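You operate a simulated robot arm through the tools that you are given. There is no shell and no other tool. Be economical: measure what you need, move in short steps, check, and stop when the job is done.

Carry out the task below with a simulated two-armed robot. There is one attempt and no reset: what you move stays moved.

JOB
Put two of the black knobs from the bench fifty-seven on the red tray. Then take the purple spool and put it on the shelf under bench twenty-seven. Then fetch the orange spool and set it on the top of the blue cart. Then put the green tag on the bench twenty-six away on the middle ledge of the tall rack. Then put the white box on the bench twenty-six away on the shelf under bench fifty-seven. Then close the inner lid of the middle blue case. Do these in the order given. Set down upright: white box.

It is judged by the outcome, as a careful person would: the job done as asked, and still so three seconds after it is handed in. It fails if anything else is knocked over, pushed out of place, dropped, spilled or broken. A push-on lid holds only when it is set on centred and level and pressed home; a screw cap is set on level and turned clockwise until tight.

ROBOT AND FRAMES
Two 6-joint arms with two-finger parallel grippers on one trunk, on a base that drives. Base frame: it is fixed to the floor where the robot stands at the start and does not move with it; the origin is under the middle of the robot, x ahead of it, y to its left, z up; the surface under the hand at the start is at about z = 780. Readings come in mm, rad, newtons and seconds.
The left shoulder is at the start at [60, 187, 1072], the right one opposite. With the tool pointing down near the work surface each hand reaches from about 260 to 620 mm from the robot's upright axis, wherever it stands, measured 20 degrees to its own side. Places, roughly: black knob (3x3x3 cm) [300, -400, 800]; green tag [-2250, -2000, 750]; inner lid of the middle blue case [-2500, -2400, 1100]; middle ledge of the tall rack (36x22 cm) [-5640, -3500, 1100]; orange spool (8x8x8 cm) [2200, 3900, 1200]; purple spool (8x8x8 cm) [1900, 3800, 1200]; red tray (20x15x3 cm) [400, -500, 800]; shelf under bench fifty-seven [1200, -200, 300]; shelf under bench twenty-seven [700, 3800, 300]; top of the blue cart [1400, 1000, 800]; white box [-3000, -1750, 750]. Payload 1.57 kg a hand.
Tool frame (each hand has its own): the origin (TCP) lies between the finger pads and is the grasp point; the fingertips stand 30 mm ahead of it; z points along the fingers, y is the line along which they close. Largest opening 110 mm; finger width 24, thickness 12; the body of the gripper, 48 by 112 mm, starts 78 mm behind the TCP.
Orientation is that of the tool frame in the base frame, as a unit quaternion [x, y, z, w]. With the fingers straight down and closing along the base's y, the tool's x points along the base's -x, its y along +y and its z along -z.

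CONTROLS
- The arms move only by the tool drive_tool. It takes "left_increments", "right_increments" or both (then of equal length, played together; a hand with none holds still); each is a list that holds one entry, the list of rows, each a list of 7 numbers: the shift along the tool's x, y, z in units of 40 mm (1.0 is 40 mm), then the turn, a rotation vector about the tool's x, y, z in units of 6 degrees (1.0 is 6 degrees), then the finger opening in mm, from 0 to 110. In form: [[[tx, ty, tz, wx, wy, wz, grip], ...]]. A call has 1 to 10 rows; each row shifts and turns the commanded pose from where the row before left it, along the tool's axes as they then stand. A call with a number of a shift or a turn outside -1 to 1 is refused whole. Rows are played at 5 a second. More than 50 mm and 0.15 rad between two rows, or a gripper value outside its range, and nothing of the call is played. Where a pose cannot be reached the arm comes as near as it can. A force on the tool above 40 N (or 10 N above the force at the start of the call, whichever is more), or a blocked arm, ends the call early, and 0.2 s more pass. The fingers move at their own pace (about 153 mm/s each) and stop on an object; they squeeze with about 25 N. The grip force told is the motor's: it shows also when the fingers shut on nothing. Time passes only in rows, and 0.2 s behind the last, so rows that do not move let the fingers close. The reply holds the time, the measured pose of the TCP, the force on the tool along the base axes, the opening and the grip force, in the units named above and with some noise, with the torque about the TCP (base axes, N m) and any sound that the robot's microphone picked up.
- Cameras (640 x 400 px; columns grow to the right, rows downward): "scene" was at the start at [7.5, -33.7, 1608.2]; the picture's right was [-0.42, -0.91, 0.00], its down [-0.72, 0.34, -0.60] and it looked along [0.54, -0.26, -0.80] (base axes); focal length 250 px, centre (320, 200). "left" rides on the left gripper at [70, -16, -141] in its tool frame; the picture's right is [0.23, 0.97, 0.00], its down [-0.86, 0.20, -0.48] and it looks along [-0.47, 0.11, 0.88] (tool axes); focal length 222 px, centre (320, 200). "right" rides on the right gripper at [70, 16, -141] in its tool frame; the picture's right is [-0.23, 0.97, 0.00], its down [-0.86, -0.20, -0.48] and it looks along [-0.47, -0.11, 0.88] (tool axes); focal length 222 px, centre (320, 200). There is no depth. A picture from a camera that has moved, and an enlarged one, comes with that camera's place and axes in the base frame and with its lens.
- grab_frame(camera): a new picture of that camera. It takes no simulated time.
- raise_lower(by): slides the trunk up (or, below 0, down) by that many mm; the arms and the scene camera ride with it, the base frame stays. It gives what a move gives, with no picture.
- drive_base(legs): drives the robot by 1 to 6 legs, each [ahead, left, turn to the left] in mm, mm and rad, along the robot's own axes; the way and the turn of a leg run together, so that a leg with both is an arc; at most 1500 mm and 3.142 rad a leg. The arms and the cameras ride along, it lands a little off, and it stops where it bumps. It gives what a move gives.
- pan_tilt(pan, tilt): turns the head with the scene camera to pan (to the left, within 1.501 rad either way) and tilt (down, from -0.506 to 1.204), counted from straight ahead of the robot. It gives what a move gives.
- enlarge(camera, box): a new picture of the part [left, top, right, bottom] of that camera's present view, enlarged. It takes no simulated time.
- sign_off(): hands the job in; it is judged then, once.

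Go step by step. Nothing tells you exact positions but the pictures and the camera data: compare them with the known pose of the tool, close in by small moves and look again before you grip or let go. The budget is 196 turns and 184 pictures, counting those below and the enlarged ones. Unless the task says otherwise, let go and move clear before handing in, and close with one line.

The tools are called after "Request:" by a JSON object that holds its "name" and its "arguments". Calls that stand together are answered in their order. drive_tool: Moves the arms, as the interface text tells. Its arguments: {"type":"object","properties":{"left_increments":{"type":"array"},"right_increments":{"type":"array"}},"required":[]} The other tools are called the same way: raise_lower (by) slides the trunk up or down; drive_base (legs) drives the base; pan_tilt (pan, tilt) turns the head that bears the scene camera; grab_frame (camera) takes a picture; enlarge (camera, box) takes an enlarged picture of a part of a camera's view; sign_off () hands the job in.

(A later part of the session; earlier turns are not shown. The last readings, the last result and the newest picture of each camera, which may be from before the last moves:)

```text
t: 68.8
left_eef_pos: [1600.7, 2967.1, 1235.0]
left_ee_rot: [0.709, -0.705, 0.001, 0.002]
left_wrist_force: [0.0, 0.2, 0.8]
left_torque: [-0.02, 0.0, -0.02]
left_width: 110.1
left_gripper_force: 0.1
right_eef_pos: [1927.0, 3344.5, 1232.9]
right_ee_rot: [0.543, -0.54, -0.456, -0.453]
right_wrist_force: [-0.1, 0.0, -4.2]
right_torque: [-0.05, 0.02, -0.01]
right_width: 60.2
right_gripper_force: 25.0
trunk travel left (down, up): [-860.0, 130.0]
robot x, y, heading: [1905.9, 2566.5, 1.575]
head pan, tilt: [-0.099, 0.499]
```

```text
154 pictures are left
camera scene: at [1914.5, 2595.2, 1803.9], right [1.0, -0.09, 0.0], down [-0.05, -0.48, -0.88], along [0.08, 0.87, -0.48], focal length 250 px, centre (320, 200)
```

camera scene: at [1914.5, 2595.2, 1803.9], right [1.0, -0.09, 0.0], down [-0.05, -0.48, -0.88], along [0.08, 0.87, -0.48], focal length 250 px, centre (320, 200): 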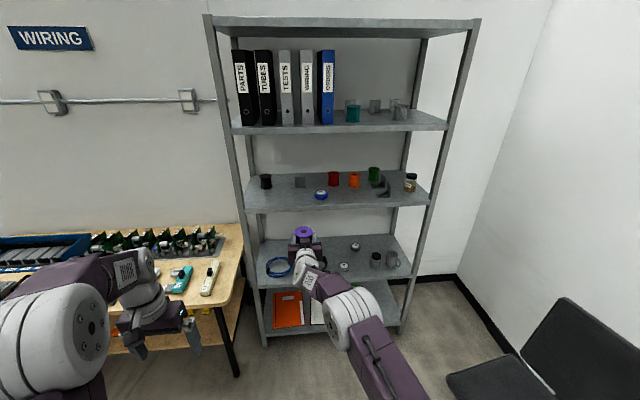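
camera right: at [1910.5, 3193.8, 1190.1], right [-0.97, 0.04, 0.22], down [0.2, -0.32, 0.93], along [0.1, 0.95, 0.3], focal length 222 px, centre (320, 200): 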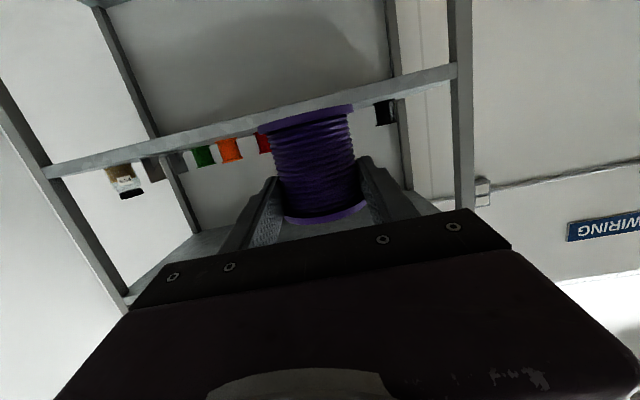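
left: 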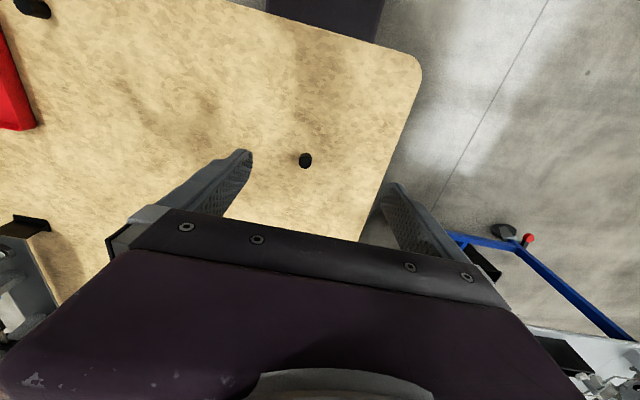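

The purple spool is held upright. I'll strafe left to face bench twenty-seven, lower the trunk and look at its under-shelf.

Request:
{"name": "drive_base", "arguments": {"legs": [[-150, 0, 0], [0, 900, 0]]}}

Request:
{"name": "raise_lower", "arguments": {"by": -650}}

Request:
{"name": "pan_tilt", "arguments": {"pan": 0.0, "tilt": 0.4}}

Request:
{"name": "grab_frame", "arguments": {"camera": "scene"}}

Request:
{"name": "grab_frame", "arguments": {"camera": "right"}}

```text
t: 74.5
left_eef_pos: [705.5, 2807.4, 1236.3]
left_ee_rot: [0.711, -0.704, 0.0, 0.0]
left_wrist_force: [0.4, -1.2, -0.9]
left_torque: [0.01, 0.0, 0.02]
left_width: 110.1
left_gripper_force: 0.1
right_eef_pos: [1029.1, 3186.3, 1235.4]
right_ee_rot: [0.544, -0.54, -0.456, -0.452]
right_wrist_force: [-0.2, -0.2, -3.0]
right_torque: [-0.05, -0.02, -0.02]
right_width: 60.0
right_gripper_force: 25.4
trunk travel left (down, up): [-860.0, 130.0]
robot x, y, heading: [1008.9, 2408.0, 1.579]
head pan, tilt: [-0.099, 0.499]
```

```text
refused: -650 is not a number from -400 to 400
```

```text
t: 75.2
left_eef_pos: [704.9, 2808.5, 1235.6]
left_ee_rot: [0.71, -0.704, 0.001, 0.0]
left_wrist_force: [-0.1, -0.7, 0.5]
left_torque: [0.0, -0.01, -0.01]
left_width: 110.0
left_gripper_force: 0.1
right_eef_pos: [1028.2, 3187.4, 1235.1]
right_ee_rot: [0.545, -0.539, -0.456, -0.452]
right_wrist_force: [0.1, -0.3, -2.9]
right_torque: [-0.06, -0.01, 0.01]
right_width: 59.8
right_gripper_force: 25.0
trunk travel left (down, up): [-860.0, 130.0]
robot x, y, heading: [1012.9, 2410.1, 1.581]
head pan, tilt: [0.0, 0.4]
```

```text
153 pictures are left
camera scene: at [1011.6, 2438.7, 1813.1], right [1.0, 0.01, 0.0], down [0.0, -0.39, -0.92], along [-0.01, 0.92, -0.39], focal length 250 px, centre (320, 200)
```

scene: 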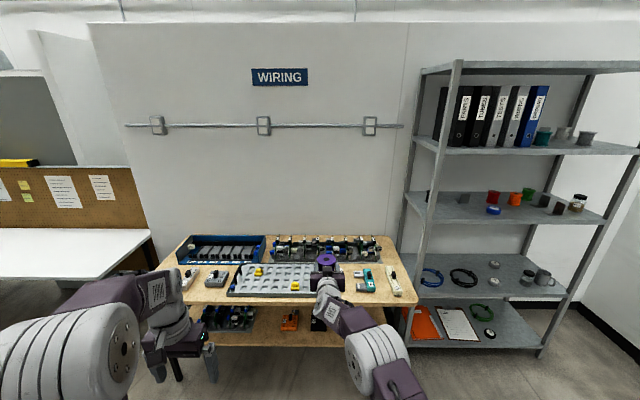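

```text
152 pictures are left
camera right: at [1013.7, 3036.1, 1190.8], right [-0.97, 0.03, 0.22], down [0.2, -0.32, 0.93], along [0.1, 0.95, 0.31], focal length 222 px, centre (320, 200)
```

right: 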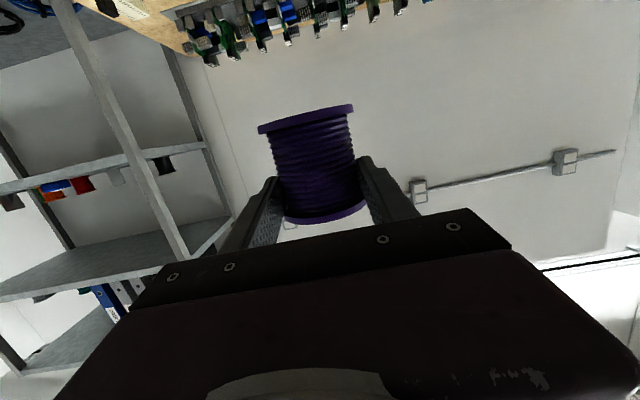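

Now I'll lower the trunk in two steps and look under the bench.

Request:
{"name": "raise_lower", "arguments": {"by": -400}}

Request:
{"name": "raise_lower", "arguments": {"by": -350}}

Request:
{"name": "grab_frame", "arguments": {"camera": "scene"}}

Request:
{"name": "grab_frame", "arguments": {"camera": "right"}}

```text
t: 79.0
left_eef_pos: [705.1, 2807.9, 836.2]
left_ee_rot: [0.711, -0.703, 0.0, 0.0]
left_wrist_force: [0.0, -0.7, 0.7]
left_torque: [0.01, 0.01, -0.01]
left_width: 110.0
left_gripper_force: 0.1
right_eef_pos: [1028.2, 3187.0, 834.7]
right_ee_rot: [0.545, -0.539, -0.457, -0.452]
right_wrist_force: [0.1, 0.2, -2.6]
right_torque: [-0.05, -0.02, -0.02]
right_width: 60.1
right_gripper_force: 24.5
trunk travel left (down, up): [-460.0, 530.0]
robot x, y, heading: [1008.8, 2410.6, 1.584]
head pan, tilt: [0.0, 0.4]
```

```text
t: 82.4
left_eef_pos: [704.8, 2808.5, 485.9]
left_ee_rot: [0.71, -0.704, -0.001, 0.0]
left_wrist_force: [-0.2, 0.0, 0.3]
left_torque: [-0.01, 0.01, 0.01]
left_width: 110.2
left_gripper_force: 0.0
right_eef_pos: [1029.0, 3187.2, 484.5]
right_ee_rot: [0.545, -0.539, -0.457, -0.452]
right_wrist_force: [0.1, -0.4, -3.1]
right_torque: [-0.07, 0.02, 0.01]
right_width: 60.1
right_gripper_force: 25.4
trunk travel left (down, up): [-110.0, 880.0]
robot x, y, heading: [1010.4, 2408.9, 1.573]
head pan, tilt: [0.0, 0.4]
```

```text
151 pictures are left
camera scene: at [1011.5, 2438.2, 1063.2], right [1.0, 0.01, 0.0], down [0.0, -0.39, -0.92], along [-0.01, 0.92, -0.39], focal length 250 px, centre (320, 200)
```

scene: 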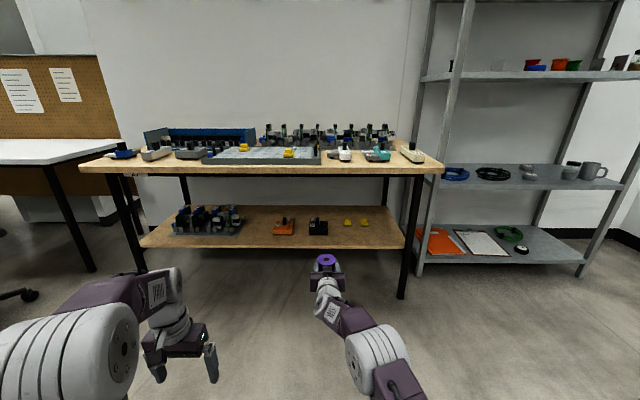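

```text
150 pictures are left
camera right: at [1013.6, 3035.7, 441.0], right [-0.97, 0.03, 0.22], down [0.2, -0.32, 0.93], along [0.1, 0.95, 0.31], focal length 222 px, centre (320, 200)
```

right: 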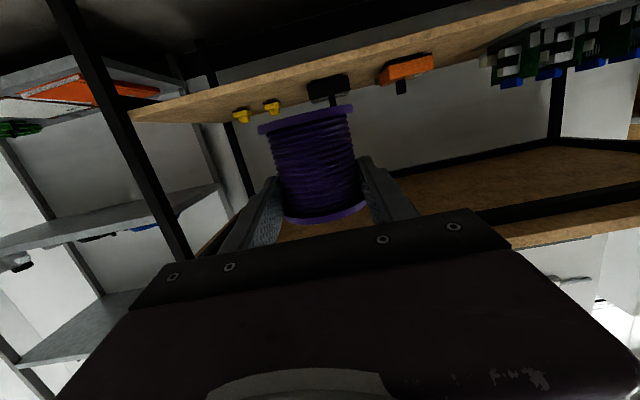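

The shelf under the bench is open, with free space in front of the two yellow clips. I'll aim for about (1220, 3640), approaching just above shelf height.

Request:
{"name": "raise_lower", "arguments": {"by": -50}}

Request:
{"name": "drive_base", "arguments": {"legs": [[0, -195, 0], [260, 0, 0]]}}

Request:
{"name": "grab_frame", "arguments": {"camera": "scene"}}

Request:
{"name": "grab_frame", "arguments": {"camera": "right"}}

```text
t: 83.3
left_eef_pos: [706.4, 2808.2, 435.9]
left_ee_rot: [0.711, -0.704, -0.001, 0.001]
left_wrist_force: [0.0, 0.7, -0.3]
left_torque: [0.01, -0.02, 0.01]
left_width: 110.0
left_gripper_force: 0.1
right_eef_pos: [1027.4, 3186.3, 435.8]
right_ee_rot: [0.545, -0.538, -0.458, -0.451]
right_wrist_force: [0.7, 0.1, -3.2]
right_torque: [-0.05, 0.0, 0.01]
right_width: 59.9
right_gripper_force: 25.4
trunk travel left (down, up): [-60.0, 930.0]
robot x, y, heading: [1009.1, 2406.8, 1.582]
head pan, tilt: [0.0, 0.4]
```

```text
t: 86.4
left_eef_pos: [899.3, 3069.7, 436.4]
left_ee_rot: [0.71, -0.704, 0.001, 0.001]
left_wrist_force: [-0.3, -0.4, -0.5]
left_torque: [0.01, -0.02, 0.02]
left_width: 110.1
left_gripper_force: 0.1
right_eef_pos: [1221.9, 3446.8, 435.1]
right_ee_rot: [0.545, -0.539, -0.457, -0.452]
right_wrist_force: [0.1, 0.3, -2.7]
right_torque: [-0.05, 0.0, -0.01]
right_width: 60.1
right_gripper_force: 25.0
trunk travel left (down, up): [-60.0, 930.0]
robot x, y, heading: [1203.5, 2670.4, 1.579]
head pan, tilt: [0.0, 0.4]
```

```text
149 pictures are left
camera scene: at [1205.1, 2699.4, 1013.1], right [1.0, 0.01, 0.0], down [0.0, -0.39, -0.92], along [-0.01, 0.92, -0.39], focal length 250 px, centre (320, 200)
```

scene: 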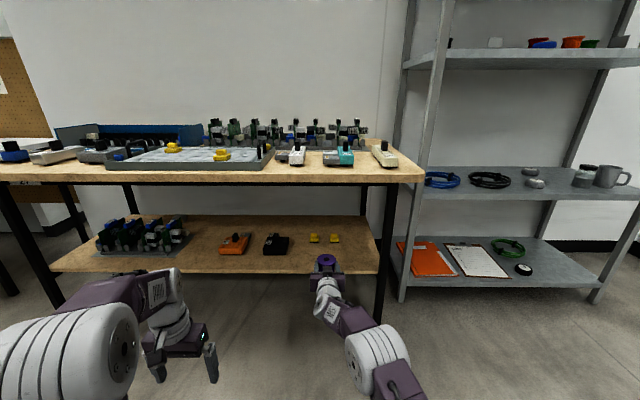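

```text
148 pictures are left
camera right: at [1207.3, 3296.9, 390.9], right [-0.97, 0.03, 0.22], down [0.2, -0.32, 0.93], along [0.1, 0.95, 0.31], focal length 222 px, centre (320, 200)
```

right: 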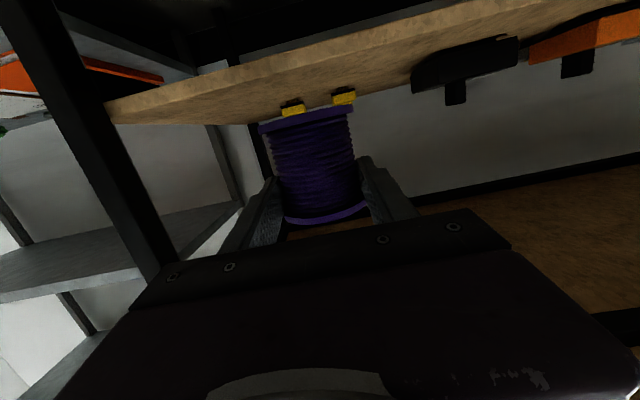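

The spool's underside is about 55 mm above the shelf. I'll drive in about 185 mm and look before lowering.

Request:
{"name": "drive_base", "arguments": {"legs": [[187, 0, 0]]}}

Request:
{"name": "enlarge", "arguments": {"camera": "scene", "box": [220, 190, 420, 315]}}

Request:
{"name": "grab_frame", "arguments": {"camera": "right"}}

```text
t: 87.9
left_eef_pos: [897.4, 3256.2, 435.7]
left_ee_rot: [0.71, -0.704, 0.0, 0.0]
left_wrist_force: [-0.6, -0.1, -0.1]
left_torque: [0.0, -0.02, -0.02]
left_width: 110.1
left_gripper_force: 0.0
right_eef_pos: [1221.5, 3634.1, 433.7]
right_ee_rot: [0.544, -0.539, -0.456, -0.453]
right_wrist_force: [0.5, -0.1, -3.6]
right_torque: [-0.1, 0.03, -0.01]
right_width: 59.9
right_gripper_force: 25.0
trunk travel left (down, up): [-60.0, 930.0]
robot x, y, heading: [1204.1, 2859.5, 1.581]
head pan, tilt: [0.0, 0.4]
```

```text
3.20 times, centred on (320, 252) of scene
camera zoom: at [1203.5, 2886.1, 1013.1], right [1.0, 0.01, 0.0], down [0.0, -0.39, -0.92], along [-0.01, 0.92, -0.39], focal length 800 px, centre (320, 32)
```

zoom: 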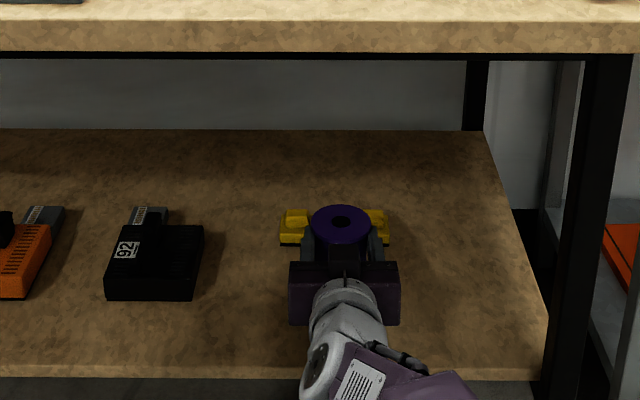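

```text
146 pictures are left
camera right: at [1206.5, 3483.5, 390.8], right [-0.97, 0.03, 0.22], down [0.2, -0.32, 0.93], along [0.1, 0.95, 0.31], focal length 222 px, centre (320, 200)
```

right: 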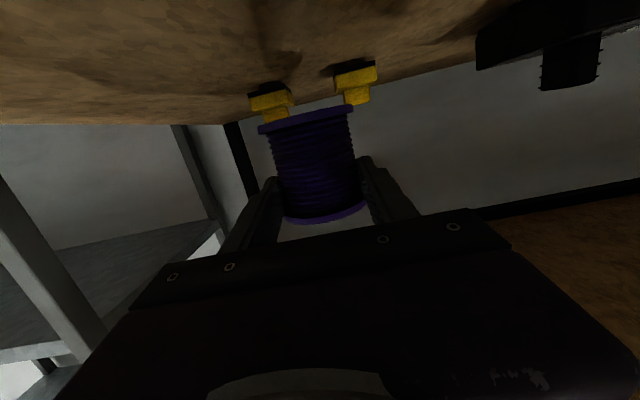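

Position is fine, clear of the clips. I'll lower most of the way, then in small steps while watching the force.

Request:
{"name": "drive_tool", "arguments": {"right_increments": [[[0.64, 0, 0.113, 0, 0, 0, 0], [0.64, 0, 0.113, 0, 0, 0, 0], [0, 0, 0, 0, 0, 0, 0]]]}}

Request:
{"name": "drive_tool", "arguments": {"right_increments": [[[0.1, 0, 0.017, 0, 0, 0, 0], [0, 0, 0, 0, 0, 0, 0]]]}}

Request:
{"name": "drive_tool", "arguments": {"right_increments": [[[0.1, 0, 0.017, 0, 0, 0, 0], [0, 0, 0, 0, 0, 0, 0]]]}}

Request:
{"name": "enlarge", "arguments": {"camera": "scene", "box": [220, 190, 420, 315]}}

Request:
{"name": "grab_frame", "arguments": {"camera": "right"}}

```text
t: 88.7
left_eef_pos: [897.6, 3256.0, 435.3]
left_ee_rot: [0.711, -0.703, 0.0, 0.0]
left_wrist_force: [0.1, 0.5, 0.6]
left_torque: [0.02, 0.02, 0.02]
left_width: 110.0
left_gripper_force: 0.0
right_eef_pos: [1221.2, 3635.6, 383.7]
right_ee_rot: [0.543, -0.539, -0.456, -0.453]
right_wrist_force: [-0.5, 0.0, -2.0]
right_torque: [0.05, -0.02, 0.0]
right_width: 60.0
right_gripper_force: 24.3
trunk travel left (down, up): [-60.0, 930.0]
robot x, y, heading: [1205.7, 2853.3, 1.58]
head pan, tilt: [0.0, 0.4]
```

```text
t: 89.3
left_eef_pos: [897.1, 3255.7, 436.7]
left_ee_rot: [0.71, -0.704, 0.0, 0.0]
left_wrist_force: [0.1, 0.4, 0.2]
left_torque: [0.02, 0.03, -0.02]
left_width: 109.8
left_gripper_force: 0.0
right_eef_pos: [1222.8, 3635.1, 380.7]
right_ee_rot: [0.543, -0.539, -0.457, -0.454]
right_wrist_force: [0.9, 1.7, 3.4]
right_torque: [0.31, -0.22, -0.1]
right_width: 59.9
right_gripper_force: 25.1
trunk travel left (down, up): [-60.0, 930.0]
robot x, y, heading: [1198.9, 2859.5, 1.579]
head pan, tilt: [0.0, 0.4]
```

```text
t: 89.9
left_eef_pos: [898.2, 3255.1, 436.2]
left_ee_rot: [0.711, -0.704, -0.001, -0.001]
left_wrist_force: [0.3, -0.3, -0.5]
left_torque: [0.01, 0.01, 0.03]
left_width: 110.2
left_gripper_force: 0.1
right_eef_pos: [1221.5, 3635.5, 380.1]
right_ee_rot: [0.542, -0.538, -0.458, -0.455]
right_wrist_force: [1.0, 5.3, 16.0]
right_torque: [0.34, -0.06, 0.1]
right_width: 60.4
right_gripper_force: 24.9
trunk travel left (down, up): [-60.0, 930.0]
robot x, y, heading: [1201.6, 2854.3, 1.579]
head pan, tilt: [0.0, 0.4]
```

```text
3.20 times, centred on (320, 252) of scene
camera zoom: at [1203.5, 2883.5, 1013.4], right [1.0, 0.01, 0.0], down [0.0, -0.39, -0.92], along [-0.01, 0.92, -0.39], focal length 800 px, centre (320, 32)
```

zoom: 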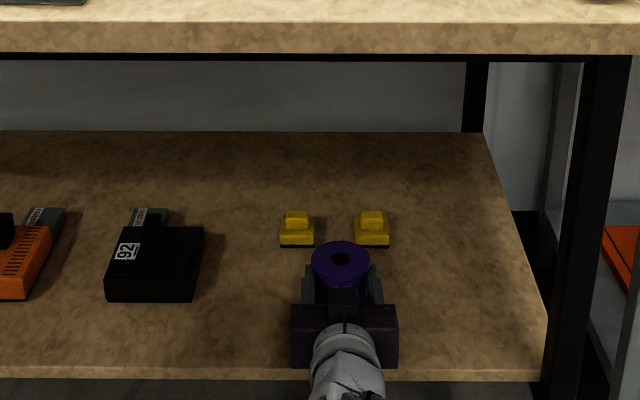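

```text
144 pictures are left
camera right: at [1206.7, 3484.4, 335.1], right [-0.97, 0.03, 0.22], down [0.2, -0.33, 0.92], along [0.1, 0.94, 0.31], focal length 222 px, centre (320, 200)
```

right: 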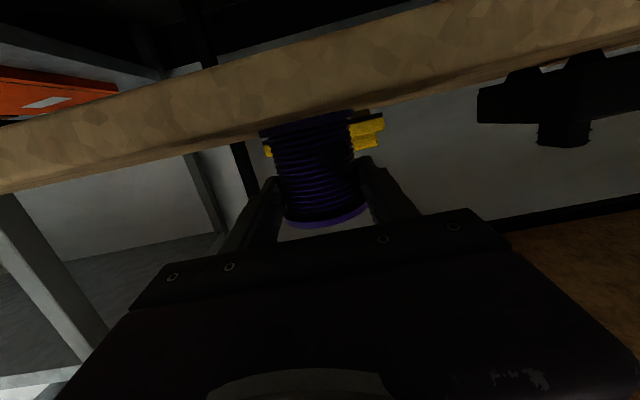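

The spool rests on the shelf. I'll ease off the pressure, open, and withdraw with the base.

Request:
{"name": "drive_tool", "arguments": {"right_increments": [[[-0.07, 0, -0.01, 0, 0, 0, 0], [0, 0, 0, 0, 0, 0, 90], [0, 0, 0, 0, 0, 0, 90], [0, 0, 0, 0, 0, 0, 90]]]}}

Request:
{"name": "drive_base", "arguments": {"legs": [[-300, 0, 0]]}}

Request:
{"name": "grab_frame", "arguments": {"camera": "scene"}}

```text
t: 90.9
left_eef_pos: [899.2, 3255.4, 435.9]
left_ee_rot: [0.71, -0.704, 0.0, 0.0]
left_wrist_force: [0.0, 0.3, 0.1]
left_torque: [-0.01, 0.04, 0.0]
left_width: 109.9
left_gripper_force: 0.1
right_eef_pos: [1221.6, 3634.2, 377.8]
right_ee_rot: [0.545, -0.539, -0.456, -0.452]
right_wrist_force: [0.4, -0.4, 0.7]
right_torque: [0.0, 0.01, -0.01]
right_width: 90.4
right_gripper_force: 0.1
trunk travel left (down, up): [-60.0, 930.0]
robot x, y, heading: [1202.2, 2854.9, 1.581]
head pan, tilt: [0.0, 0.4]
```

```text
t: 93.0
left_eef_pos: [900.6, 2953.9, 435.0]
left_ee_rot: [0.711, -0.704, 0.0, 0.0]
left_wrist_force: [0.4, 0.0, 0.2]
left_torque: [0.0, 0.03, -0.05]
left_width: 109.9
left_gripper_force: 0.1
right_eef_pos: [1222.3, 3335.2, 378.9]
right_ee_rot: [0.544, -0.539, -0.457, -0.452]
right_wrist_force: [-0.5, 0.0, 0.0]
right_torque: [0.05, 0.01, -0.01]
right_width: 90.2
right_gripper_force: 0.2
trunk travel left (down, up): [-60.0, 930.0]
robot x, y, heading: [1204.3, 2557.6, 1.582]
head pan, tilt: [0.0, 0.4]
```

```text
143 pictures are left
camera scene: at [1206.2, 2585.6, 1013.2], right [1.0, 0.01, 0.0], down [0.0, -0.39, -0.92], along [-0.01, 0.92, -0.39], focal length 250 px, centre (320, 200)
```

scene: 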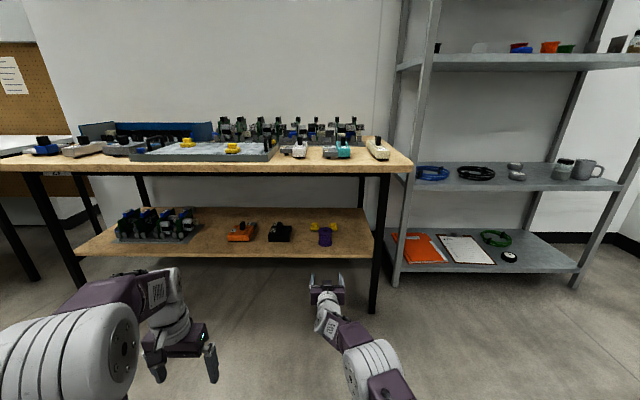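

The purple spool stands upright on the shelf under bench twenty-seven. Now for the orange one at about (2240, 3903): back off, raise the trunk, strafe right.

Request:
{"name": "drive_base", "arguments": {"legs": [[-150, 0, 0]]}}

Request:
{"name": "raise_lower", "arguments": {"by": 400}}

Request:
{"name": "raise_lower", "arguments": {"by": 400}}

Request:
{"name": "drive_tool", "arguments": {"right_increments": [[[0, 0, 0, 0, 0.84, 0, 90], [0, 0, 0, 0, 0.83, 0, 90], [0, 0, 0, 0, 0.83, 0, 90], [0, 0, 0, 0, 0.83, 0, 90], [0, 0, 0, 0, 0, 0, 90]]]}}

Request:
{"name": "drive_base", "arguments": {"legs": [[0, -1020, 0]]}}

Request:
{"name": "pan_tilt", "arguments": {"pan": 0.0, "tilt": 0.5}}

Request:
{"name": "grab_frame", "arguments": {"camera": "scene"}}

```text
t: 94.3
left_eef_pos: [901.7, 2803.8, 437.3]
left_ee_rot: [0.711, -0.703, 0.0, 0.0]
left_wrist_force: [0.4, 0.2, -0.2]
left_torque: [0.02, 0.0, 0.0]
left_width: 109.9
left_gripper_force: 0.1
right_eef_pos: [1225.3, 3183.5, 378.6]
right_ee_rot: [0.544, -0.539, -0.457, -0.452]
right_wrist_force: [0.6, -0.4, 0.6]
right_torque: [0.01, -0.01, -0.02]
right_width: 90.2
right_gripper_force: 0.1
trunk travel left (down, up): [-60.0, 930.0]
robot x, y, heading: [1208.5, 2407.6, 1.583]
head pan, tilt: [0.0, 0.4]
```

```text
t: 98.2
left_eef_pos: [902.3, 2804.7, 836.8]
left_ee_rot: [0.71, -0.704, 0.001, 0.0]
left_wrist_force: [0.5, -0.3, 0.1]
left_torque: [-0.03, 0.01, -0.01]
left_width: 109.7
left_gripper_force: 0.1
right_eef_pos: [1225.4, 3184.3, 778.4]
right_ee_rot: [0.545, -0.539, -0.457, -0.452]
right_wrist_force: [-0.3, -0.2, 0.9]
right_torque: [-0.02, -0.03, 0.0]
right_width: 89.9
right_gripper_force: 0.1
trunk travel left (down, up): [-460.0, 530.0]
robot x, y, heading: [1205.1, 2402.1, 1.581]
head pan, tilt: [0.0, 0.4]
```

```text
t: 102.0
left_eef_pos: [902.6, 2804.9, 1235.9]
left_ee_rot: [0.71, -0.704, 0.0, 0.001]
left_wrist_force: [0.5, 0.7, -0.2]
left_torque: [0.0, 0.01, -0.03]
left_width: 109.9
left_gripper_force: 0.0
right_eef_pos: [1225.0, 3183.9, 1178.6]
right_ee_rot: [0.544, -0.539, -0.457, -0.453]
right_wrist_force: [-0.2, 0.0, -0.9]
right_torque: [-0.05, -0.02, -0.01]
right_width: 89.9
right_gripper_force: 0.1
trunk travel left (down, up): [-860.0, 130.0]
robot x, y, heading: [1210.9, 2402.1, 1.58]
head pan, tilt: [0.0, 0.4]
```

```text
t: 103.2
left_eef_pos: [902.6, 2804.4, 1236.2]
left_ee_rot: [0.71, -0.704, -0.001, 0.0]
left_wrist_force: [-0.2, -0.3, -0.7]
left_torque: [0.02, -0.02, -0.04]
left_width: 109.6
left_gripper_force: 0.0
right_eef_pos: [1224.5, 3184.7, 1179.1]
right_ee_rot: [0.616, -0.609, -0.355, -0.352]
right_wrist_force: [-0.4, 0.5, -0.1]
right_torque: [0.0, 0.03, 0.01]
right_width: 90.0
right_gripper_force: 0.0
trunk travel left (down, up): [-860.0, 130.0]
robot x, y, heading: [1208.7, 2406.0, 1.579]
head pan, tilt: [0.0, 0.4]
```

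```text
t: 108.5
left_eef_pos: [1924.8, 2814.2, 1235.1]
left_ee_rot: [0.712, -0.703, 0.0, 0.0]
left_wrist_force: [-0.1, -0.1, -1.1]
left_torque: [-0.03, -0.03, 0.06]
left_width: 109.9
left_gripper_force: 0.1
right_eef_pos: [2247.2, 3194.8, 1179.3]
right_ee_rot: [0.617, -0.608, -0.356, -0.351]
right_wrist_force: [0.5, -0.3, 0.4]
right_torque: [0.02, -0.02, 0.0]
right_width: 90.1
right_gripper_force: 0.0
trunk travel left (down, up): [-860.0, 130.0]
robot x, y, heading: [2232.9, 2416.8, 1.581]
head pan, tilt: [0.0, 0.4]
```

```text
t: 109.2
left_eef_pos: [1927.0, 2815.6, 1235.4]
left_ee_rot: [0.711, -0.703, -0.001, 0.0]
left_wrist_force: [-0.8, -0.8, 0.6]
left_torque: [-0.01, -0.01, 0.03]
left_width: 109.9
left_gripper_force: 0.2
right_eef_pos: [2247.0, 3195.9, 1178.2]
right_ee_rot: [0.616, -0.609, -0.356, -0.352]
right_wrist_force: [0.2, 0.8, -0.6]
right_torque: [0.02, -0.01, 0.01]
right_width: 90.0
right_gripper_force: 0.0
trunk travel left (down, up): [-860.0, 130.0]
robot x, y, heading: [2232.4, 2416.5, 1.584]
head pan, tilt: [0.0, 0.499]
```

```text
142 pictures are left
camera scene: at [2233.2, 2444.8, 1804.0], right [1.0, 0.01, 0.0], down [0.01, -0.48, -0.88], along [-0.01, 0.88, -0.48], focal length 250 px, centre (320, 200)
```

scene: 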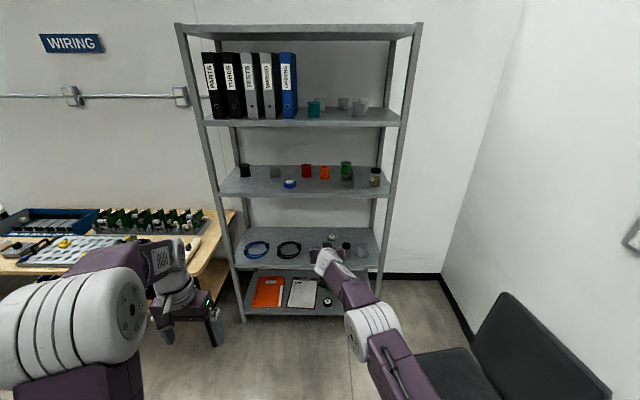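

Orange spool is straight ahead. I'll raise 19 mm, drive up to the shelf and check alignment.

Request:
{"name": "raise_lower", "arguments": {"by": 22}}

Request:
{"name": "drive_base", "arguments": {"legs": [[560, 0, 0]]}}

Request:
{"name": "enlarge", "arguments": {"camera": "scene", "box": [210, 140, 410, 265]}}

Request:
{"name": "grab_frame", "arguments": {"camera": "right"}}

```text
t: 109.9
left_eef_pos: [1925.5, 2814.3, 1257.2]
left_ee_rot: [0.712, -0.703, 0.0, 0.001]
left_wrist_force: [-0.2, -0.6, 0.5]
left_torque: [-0.01, 0.01, -0.02]
left_width: 110.1
left_gripper_force: 0.2
right_eef_pos: [2247.1, 3195.0, 1202.0]
right_ee_rot: [0.615, -0.609, -0.356, -0.352]
right_wrist_force: [-0.3, -0.3, -0.8]
right_torque: [-0.01, -0.02, -0.01]
right_width: 90.1
right_gripper_force: 0.1
trunk travel left (down, up): [-882.0, 108.0]
robot x, y, heading: [2230.5, 2414.5, 1.585]
head pan, tilt: [0.0, 0.499]
```

```text
t: 113.0
left_eef_pos: [1923.2, 3368.1, 1259.0]
left_ee_rot: [0.71, -0.704, -0.001, 0.0]
left_wrist_force: [-0.2, 0.1, -1.3]
left_torque: [0.01, 0.03, 0.0]
left_width: 110.3
left_gripper_force: 0.0
right_eef_pos: [2246.6, 3747.5, 1201.5]
right_ee_rot: [0.615, -0.609, -0.356, -0.353]
right_wrist_force: [0.0, 0.4, 0.5]
right_torque: [-0.01, 0.0, 0.02]
right_width: 90.0
right_gripper_force: 0.1
trunk travel left (down, up): [-882.0, 108.0]
robot x, y, heading: [2226.6, 2969.0, 1.579]
head pan, tilt: [0.0, 0.499]
```

```text
3.20 times, centred on (310, 202) of scene
camera zoom: at [2227.8, 2996.5, 1826.1], right [1.0, 0.01, 0.0], down [0.0, -0.48, -0.88], along [-0.01, 0.88, -0.48], focal length 800 px, centre (352, 192)
```

zoom: 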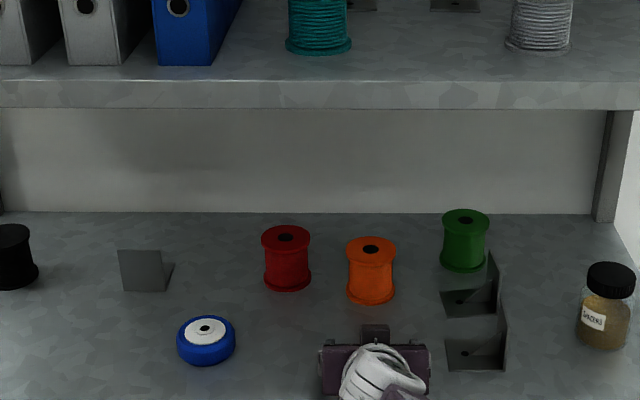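

```text
140 pictures are left
camera right: at [2231.0, 3590.9, 1211.7], right [-0.97, 0.1, 0.2], down [0.2, 0.01, 0.98], along [0.1, 0.99, -0.03], focal length 222 px, centre (320, 200)
```

right: 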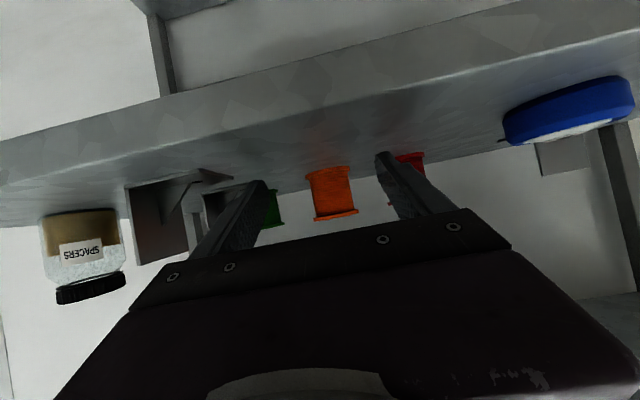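

Alignment is good: orange at (2244, 3901). I'll lower 4 mm and drive in the rest.

Request:
{"name": "raise_lower", "arguments": {"by": -4}}

Request:
{"name": "drive_base", "arguments": {"legs": [[110, 0, 0]]}}

Request:
{"name": "grab_frame", "arguments": {"camera": "right"}}

Request:
{"name": "grab_frame", "arguments": {"camera": "scene"}}

```text
t: 113.6
left_eef_pos: [1921.6, 3369.8, 1253.2]
left_ee_rot: [0.71, -0.704, 0.0, 0.0]
left_wrist_force: [0.0, -0.2, 0.3]
left_torque: [0.03, 0.0, 0.0]
left_width: 109.9
left_gripper_force: 0.1
right_eef_pos: [2246.6, 3748.2, 1197.8]
right_ee_rot: [0.615, -0.609, -0.356, -0.352]
right_wrist_force: [-0.7, -0.2, -0.3]
right_torque: [0.01, 0.01, 0.0]
right_width: 90.0
right_gripper_force: 0.1
trunk travel left (down, up): [-878.0, 112.0]
robot x, y, heading: [2229.8, 2970.9, 1.582]
head pan, tilt: [0.0, 0.499]
```

```text
t: 114.8
left_eef_pos: [1922.1, 3476.7, 1255.4]
left_ee_rot: [0.71, -0.704, 0.0, -0.002]
left_wrist_force: [-0.1, -0.9, -0.7]
left_torque: [0.0, -0.05, 0.02]
left_width: 110.2
left_gripper_force: 0.0
right_eef_pos: [2244.9, 3855.7, 1198.7]
right_ee_rot: [0.614, -0.609, -0.356, -0.353]
right_wrist_force: [0.3, 0.1, 0.2]
right_torque: [-0.02, 0.0, 0.0]
right_width: 90.5
right_gripper_force: 0.0
trunk travel left (down, up): [-878.0, 112.0]
robot x, y, heading: [2227.4, 3080.1, 1.581]
head pan, tilt: [0.0, 0.499]
```

```text
139 pictures are left
camera right: at [2230.5, 3698.2, 1209.0], right [-0.97, 0.1, 0.2], down [0.2, 0.01, 0.98], along [0.1, 0.99, -0.03], focal length 222 px, centre (320, 200)
```

right: 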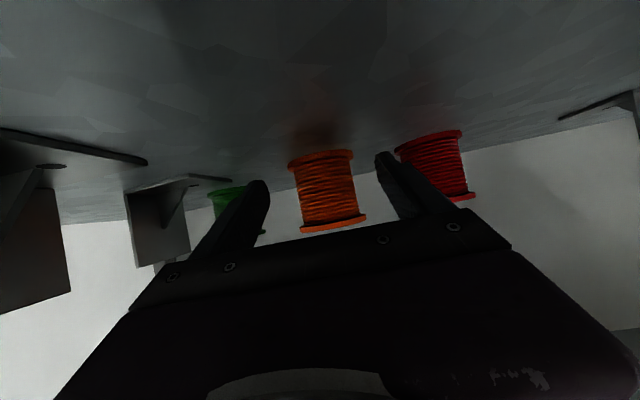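

```text
138 pictures are left
camera scene: at [2226.9, 3102.6, 1822.1], right [1.0, 0.01, 0.0], down [0.0, -0.48, -0.88], along [-0.01, 0.88, -0.48], focal length 250 px, centre (320, 200)
```

scene: 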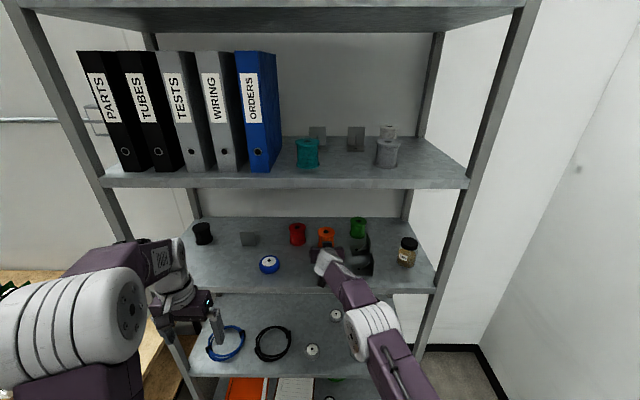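

Fingers are aligned with the orange spool. Advancing 46 mm, closing.

Request:
{"name": "drive_tool", "arguments": {"right_increments": [[[-0.29, 0.03, 0.5, 0, 0, 0, 90], [-0.29, 0.03, 0.5, 0, 0, 0, 90], [0, 0, 0, 0, 0, 0, 90], [0, 0, 0, 0, 0, 0, 0], [0, 0, 0, 0, 0, 0, 0], [0, 0, 0, 0, 0, 0, 0]]]}}

Request:
{"name": "drive_tool", "arguments": {"right_increments": [[[-0.45, 0, -0.26, 0, 0, 0, 0], [-0.45, 0, -0.26, 0, 0, 0, 0], [0, 0, 0, 0, 0, 0, 0]]]}}

Request:
{"name": "grab_frame", "arguments": {"camera": "right"}}

Request:
{"name": "enlarge", "arguments": {"camera": "scene", "box": [220, 190, 420, 315]}}

```text
t: 116.2
left_eef_pos: [1921.6, 3479.4, 1253.1]
left_ee_rot: [0.709, -0.705, 0.0, 0.0]
left_wrist_force: [0.6, 0.4, 0.2]
left_torque: [-0.02, -0.03, 0.02]
left_width: 110.0
left_gripper_force: 0.1
right_eef_pos: [2242.0, 3861.3, 1194.4]
right_ee_rot: [0.614, -0.61, -0.355, -0.352]
right_wrist_force: [0.0, 0.8, -0.3]
right_torque: [0.02, -0.01, -0.03]
right_width: 0.1
right_gripper_force: 20.8
right hand out of reach, approached as far as the arm can: row 1, 2
trunk travel left (down, up): [-878.0, 112.0]
robot x, y, heading: [2228.5, 3079.6, 1.576]
head pan, tilt: [0.0, 0.499]
```

```text
t: 117.0
left_eef_pos: [1921.6, 3480.0, 1253.3]
left_ee_rot: [0.709, -0.705, 0.0, 0.0]
left_wrist_force: [0.0, 0.0, -0.4]
left_torque: [0.01, -0.03, 0.0]
left_width: 110.1
left_gripper_force: 0.1
right_eef_pos: [2241.7, 3862.4, 1235.8]
right_ee_rot: [0.615, -0.61, -0.354, -0.352]
right_wrist_force: [0.2, -0.9, -0.7]
right_torque: [0.01, 0.02, -0.01]
right_width: 0.0
right_gripper_force: 21.4
trunk travel left (down, up): [-878.0, 112.0]
robot x, y, heading: [2227.2, 3077.1, 1.579]
head pan, tilt: [0.0, 0.499]
```

```text
137 pictures are left
camera right: at [2227.4, 3704.6, 1246.7], right [-0.97, 0.11, 0.2], down [0.2, 0.01, 0.98], along [0.1, 0.99, -0.04], focal length 222 px, centre (320, 200)
```

right: 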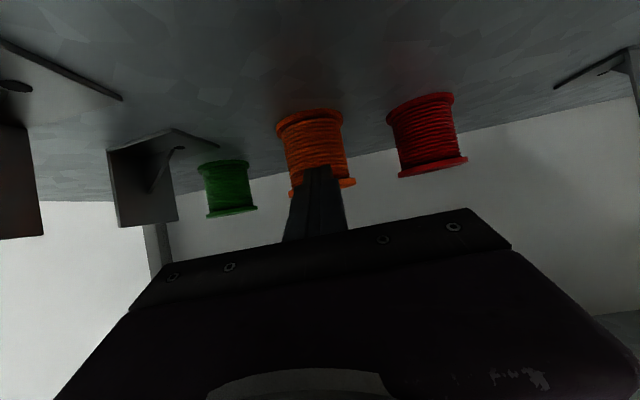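

```text
3.20 times, centred on (320, 252) of scene
camera zoom: at [2226.9, 3108.3, 1822.0], right [1.0, 0.01, 0.0], down [0.0, -0.48, -0.88], along [-0.01, 0.88, -0.48], focal length 800 px, centre (320, 32)
```

zoom: 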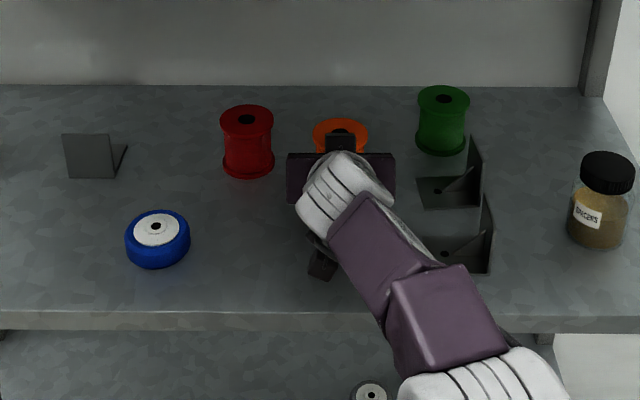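

The arm was at its limit and stopped 40 mm short, so the fingers closed on nothing; the spool still stands. I'll back off, open, lower, and use the base for the last stretch.

Request:
{"name": "drive_base", "arguments": {"legs": [[-70, 0, 0]]}}

Request:
{"name": "drive_tool", "arguments": {"right_increments": [[[0, 0, 0, 0, 0, 0, 90], [0, 0, 0, 0, 0, 0, 90], [0.44, 0, 0.25, 0, 0, 0, 90], [0.44, 0, 0.25, 0, 0, 0, 90], [0, 0, 0, 0, 0, 0, 90]]]}}

Request:
{"name": "grab_frame", "arguments": {"camera": "right"}}

```text
t: 118.0
left_eef_pos: [1922.2, 3419.6, 1250.3]
left_ee_rot: [0.71, -0.705, 0.003, 0.003]
left_wrist_force: [0.1, 1.2, 0.3]
left_torque: [-0.06, 0.02, 0.04]
left_width: 109.9
left_gripper_force: 0.1
right_eef_pos: [2242.7, 3800.5, 1230.0]
right_ee_rot: [0.616, -0.611, -0.353, -0.35]
right_wrist_force: [0.7, 0.3, -0.1]
right_torque: [-0.01, 0.02, 0.06]
right_width: 0.0
right_gripper_force: 21.5
trunk travel left (down, up): [-878.0, 112.0]
robot x, y, heading: [2228.4, 3015.4, 1.579]
head pan, tilt: [0.0, 0.499]
```

```text
t: 119.2
left_eef_pos: [1922.6, 3411.4, 1252.6]
left_ee_rot: [0.71, -0.704, 0.001, 0.001]
left_wrist_force: [-0.4, 1.0, -0.5]
left_torque: [-0.03, 0.02, 0.01]
left_width: 109.9
left_gripper_force: 0.1
right_eef_pos: [2242.6, 3792.9, 1194.3]
right_ee_rot: [0.615, -0.611, -0.354, -0.352]
right_wrist_force: [-0.4, 1.2, 0.3]
right_torque: [0.03, 0.0, -0.01]
right_width: 90.0
right_gripper_force: 0.1
trunk travel left (down, up): [-878.0, 112.0]
robot x, y, heading: [2225.9, 3006.4, 1.579]
head pan, tilt: [0.0, 0.499]
```

```text
135 pictures are left
camera right: at [2228.5, 3636.7, 1205.4], right [-0.97, 0.11, 0.2], down [0.2, 0.02, 0.98], along [0.1, 0.99, -0.04], focal length 222 px, centre (320, 200)
```

right: 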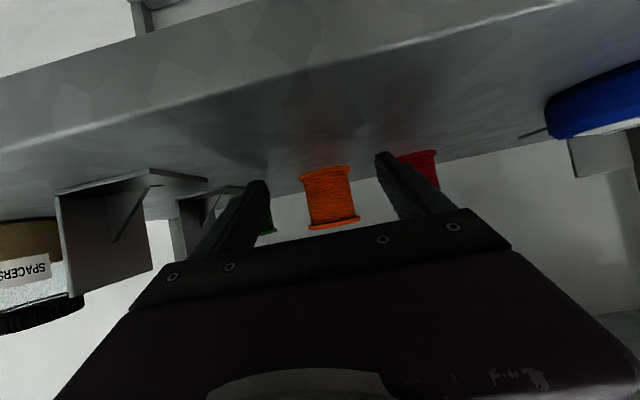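

Aligned again; driving in 107 mm with the base.

Request:
{"name": "drive_base", "arguments": {"legs": [[107, 0, 0]]}}

Request:
{"name": "grab_frame", "arguments": {"camera": "right"}}

Request:
{"name": "enlarge", "arguments": {"camera": "scene", "box": [220, 190, 420, 315]}}

```text
t: 120.3
left_eef_pos: [1922.3, 3514.1, 1255.3]
left_ee_rot: [0.71, -0.704, -0.001, 0.0]
left_wrist_force: [0.3, -0.5, -0.6]
left_torque: [0.01, 0.06, 0.02]
left_width: 110.2
left_gripper_force: 0.1
right_eef_pos: [2241.2, 3895.9, 1198.8]
right_ee_rot: [0.615, -0.609, -0.356, -0.353]
right_wrist_force: [0.1, 0.6, -0.9]
right_torque: [-0.01, 0.02, 0.0]
right_width: 90.2
right_gripper_force: 0.0
trunk travel left (down, up): [-878.0, 112.0]
robot x, y, heading: [2228.6, 3118.3, 1.58]
head pan, tilt: [0.0, 0.499]
```

```text
134 pictures are left
camera right: at [2227.1, 3739.0, 1208.3], right [-0.97, 0.1, 0.2], down [0.2, 0.01, 0.98], along [0.1, 0.99, -0.03], focal length 222 px, centre (320, 200)
```

right: 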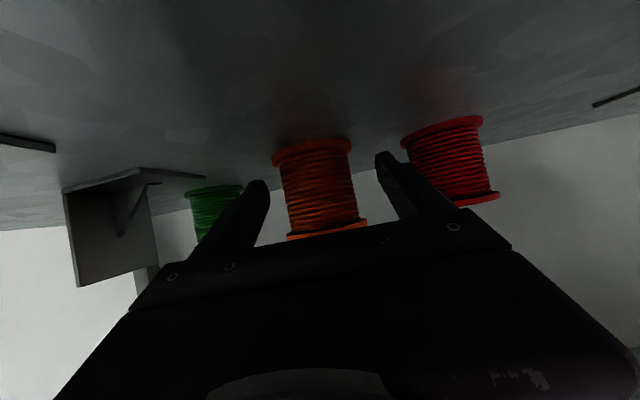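

```text
3.20 times, centred on (320, 252) of scene
camera zoom: at [2226.6, 3140.7, 1822.1], right [1.0, 0.01, 0.0], down [0.0, -0.48, -0.88], along [-0.01, 0.88, -0.48], focal length 800 px, centre (320, 32)
```

zoom: 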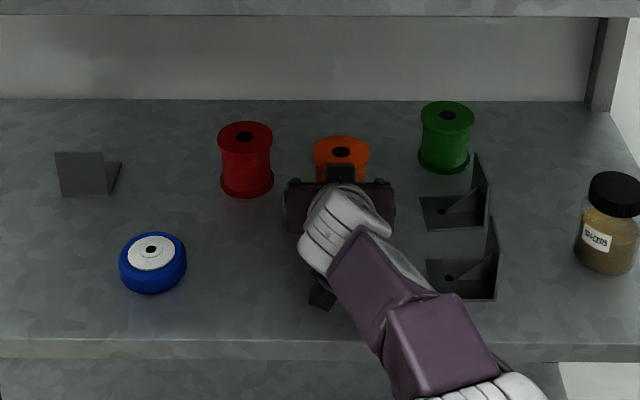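

By flange size the spool is still about 18 mm further in. I'll advance that and close.

Request:
{"name": "drive_base", "arguments": {"legs": [[20, 0, 0]]}}

Request:
{"name": "drive_tool", "arguments": {"right_increments": [[[0.05, 0, 0.03, 0, 0, 0, 90], [0, 0, 0, 0, 0, 0, 0], [0, 0, 0, 0, 0, 0, 0], [0, 0, 0, 0, 0, 0, 0]]]}}

Request:
{"name": "grab_frame", "arguments": {"camera": "right"}}

```text
t: 121.1
left_eef_pos: [1920.4, 3533.6, 1255.0]
left_ee_rot: [0.711, -0.704, -0.001, -0.001]
left_wrist_force: [-0.5, -0.9, 0.1]
left_torque: [0.07, 0.01, -0.01]
left_width: 110.1
left_gripper_force: 0.1
right_eef_pos: [2241.3, 3915.8, 1199.3]
right_ee_rot: [0.615, -0.609, -0.356, -0.353]
right_wrist_force: [0.2, 0.0, 0.1]
right_torque: [0.0, 0.01, -0.01]
right_width: 90.1
right_gripper_force: 0.1
trunk travel left (down, up): [-878.0, 112.0]
robot x, y, heading: [2227.8, 3138.0, 1.579]
head pan, tilt: [0.0, 0.499]
```

```text
t: 122.1
left_eef_pos: [1920.5, 3537.7, 1252.9]
left_ee_rot: [0.71, -0.705, 0.001, 0.001]
left_wrist_force: [0.3, -0.8, -0.3]
left_torque: [0.01, 0.01, -0.01]
left_width: 110.0
left_gripper_force: 0.1
right_eef_pos: [2241.1, 3919.2, 1193.2]
right_ee_rot: [0.616, -0.61, -0.354, -0.351]
right_wrist_force: [0.2, 0.9, -0.5]
right_torque: [-0.05, -0.04, 0.02]
right_width: 60.4
right_gripper_force: 24.8
trunk travel left (down, up): [-878.0, 112.0]
robot x, y, heading: [2228.1, 3134.6, 1.58]
head pan, tilt: [0.0, 0.499]
```

```text
132 pictures are left
camera right: at [2226.8, 3762.9, 1203.3], right [-0.97, 0.11, 0.2], down [0.2, 0.02, 0.98], along [0.1, 0.99, -0.04], focal length 222 px, centre (320, 200)
```

right: 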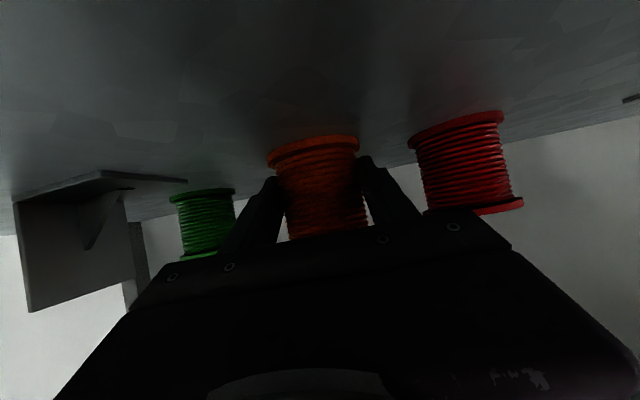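

The orange spool is gripped. Lifting and backing out.

Request:
{"name": "drive_tool", "arguments": {"right_increments": [[[-0.43, 0, -0.25, 0, 0, 0, 0], [-0.43, 0, -0.25, 0, 0, 0, 0], [-0.2, 0, -0.11, 0, 0, 0, 0], [0, 0, 0, 0, 0, 0, 0]]]}}

Request:
{"name": "drive_base", "arguments": {"legs": [[-700, 0, 0]]}}

Request:
{"name": "grab_frame", "arguments": {"camera": "scene"}}

Request:
{"name": "grab_frame", "arguments": {"camera": "right"}}

```text
t: 123.1
left_eef_pos: [1920.2, 3538.1, 1253.7]
left_ee_rot: [0.71, -0.704, 0.0, -0.001]
left_wrist_force: [-0.1, -0.3, -0.7]
left_torque: [0.0, 0.02, 0.0]
left_width: 109.9
left_gripper_force: 0.0
right_eef_pos: [2242.3, 3920.4, 1241.8]
right_ee_rot: [0.615, -0.61, -0.355, -0.352]
right_wrist_force: [-0.4, -0.9, -3.5]
right_torque: [-0.04, 0.0, -0.01]
right_width: 60.4
right_gripper_force: 25.2
trunk travel left (down, up): [-878.0, 112.0]
robot x, y, heading: [2226.3, 3137.2, 1.581]
head pan, tilt: [0.0, 0.499]
```

```text
t: 127.0
left_eef_pos: [1925.9, 2845.3, 1252.9]
left_ee_rot: [0.71, -0.704, 0.001, 0.001]
left_wrist_force: [-1.0, 0.0, -0.4]
left_torque: [0.0, 0.0, -0.03]
left_width: 110.0
left_gripper_force: 0.0
right_eef_pos: [2248.0, 3226.6, 1241.6]
right_ee_rot: [0.615, -0.61, -0.354, -0.352]
right_wrist_force: [0.4, 0.8, -3.0]
right_torque: [-0.06, 0.02, -0.02]
right_width: 60.4
right_gripper_force: 25.0
trunk travel left (down, up): [-878.0, 112.0]
robot x, y, heading: [2232.4, 2442.3, 1.577]
head pan, tilt: [0.0, 0.499]
```

```text
131 pictures are left
camera scene: at [2231.9, 2473.6, 1821.9], right [1.0, 0.01, 0.0], down [0.0, -0.48, -0.88], along [-0.01, 0.88, -0.48], focal length 250 px, centre (320, 200)
```

scene: 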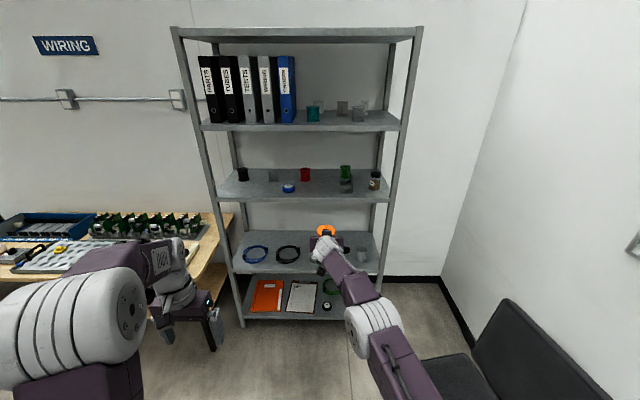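

```text
130 pictures are left
camera right: at [2232.8, 3069.4, 1251.5], right [-0.97, 0.11, 0.2], down [0.2, 0.02, 0.98], along [0.1, 0.99, -0.04], focal length 222 px, centre (320, 200)
```

right: 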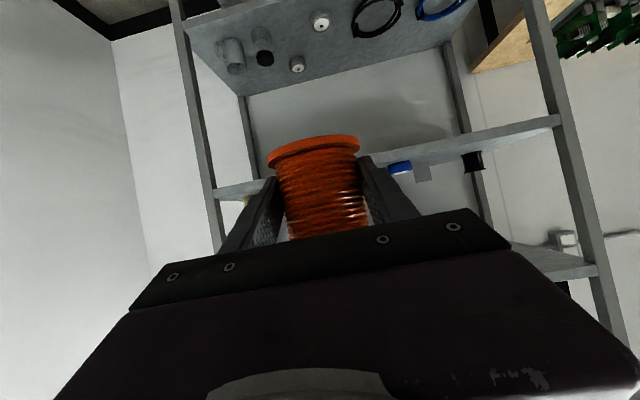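

The orange spool is held upright. I'll strafe left into the open floor and turn around to face the blue cart.

Request:
{"name": "drive_base", "arguments": {"legs": [[0, 900, 0], [0, 0, 1.571], [0, 0, 1.571]]}}

Request:
{"name": "grab_frame", "arguments": {"camera": "scene"}}

```text
t: 139.4
left_eef_pos: [1634.1, 2038.4, 1252.5]
left_ee_rot: [0.702, 0.712, 0.0, 0.0]
left_wrist_force: [-0.1, 0.6, 0.7]
left_torque: [0.02, -0.01, 0.0]
left_width: 110.1
left_gripper_force: 0.0
right_eef_pos: [1315.1, 1652.9, 1241.4]
right_ee_rot: [0.607, 0.618, -0.35, 0.357]
right_wrist_force: [-0.1, 0.2, -2.7]
right_torque: [0.0, 0.02, 0.01]
right_width: 60.4
right_gripper_force: 25.5
trunk travel left (down, up): [-878.0, 112.0]
robot x, y, heading: [1328.1, 2436.4, -1.556]
head pan, tilt: [0.0, 0.499]
```

```text
129 pictures are left
camera scene: at [1327.3, 2403.0, 1822.0], right [-1.0, -0.01, 0.0], down [-0.01, 0.48, -0.88], along [0.01, -0.88, -0.48], focal length 250 px, centre (320, 200)
```

scene: 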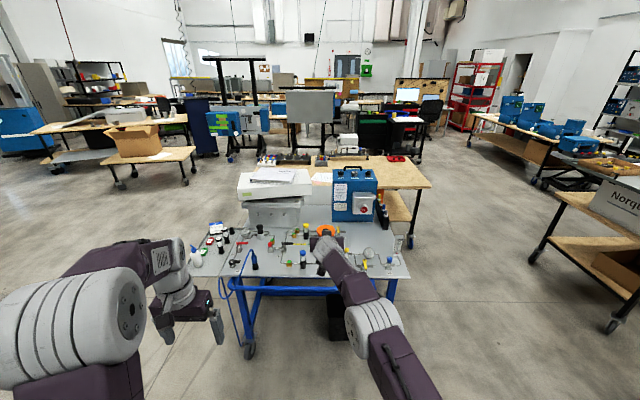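

The blue-framed cart is ahead. I'll enlarge to find free space on its top.

Request:
{"name": "enlarge", "arguments": {"camera": "scene", "box": [180, 140, 440, 300]}}

```text
2.46 times, centred on (310, 220) of scene
camera zoom: at [1327.3, 2403.0, 1822.0], right [-1.0, -0.01, 0.0], down [-0.01, 0.48, -0.88], along [0.01, -0.88, -0.48], focal length 616 px, centre (345, 151)
```

zoom: 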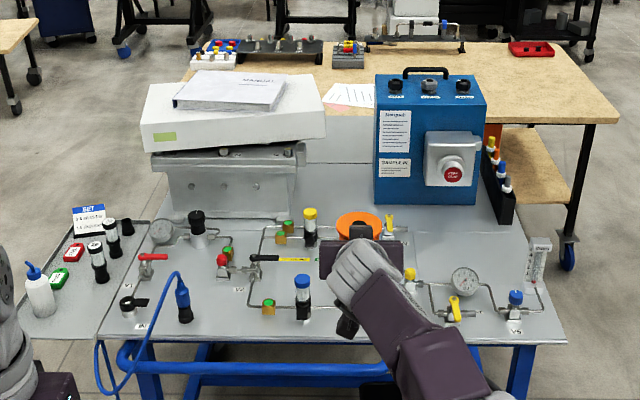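

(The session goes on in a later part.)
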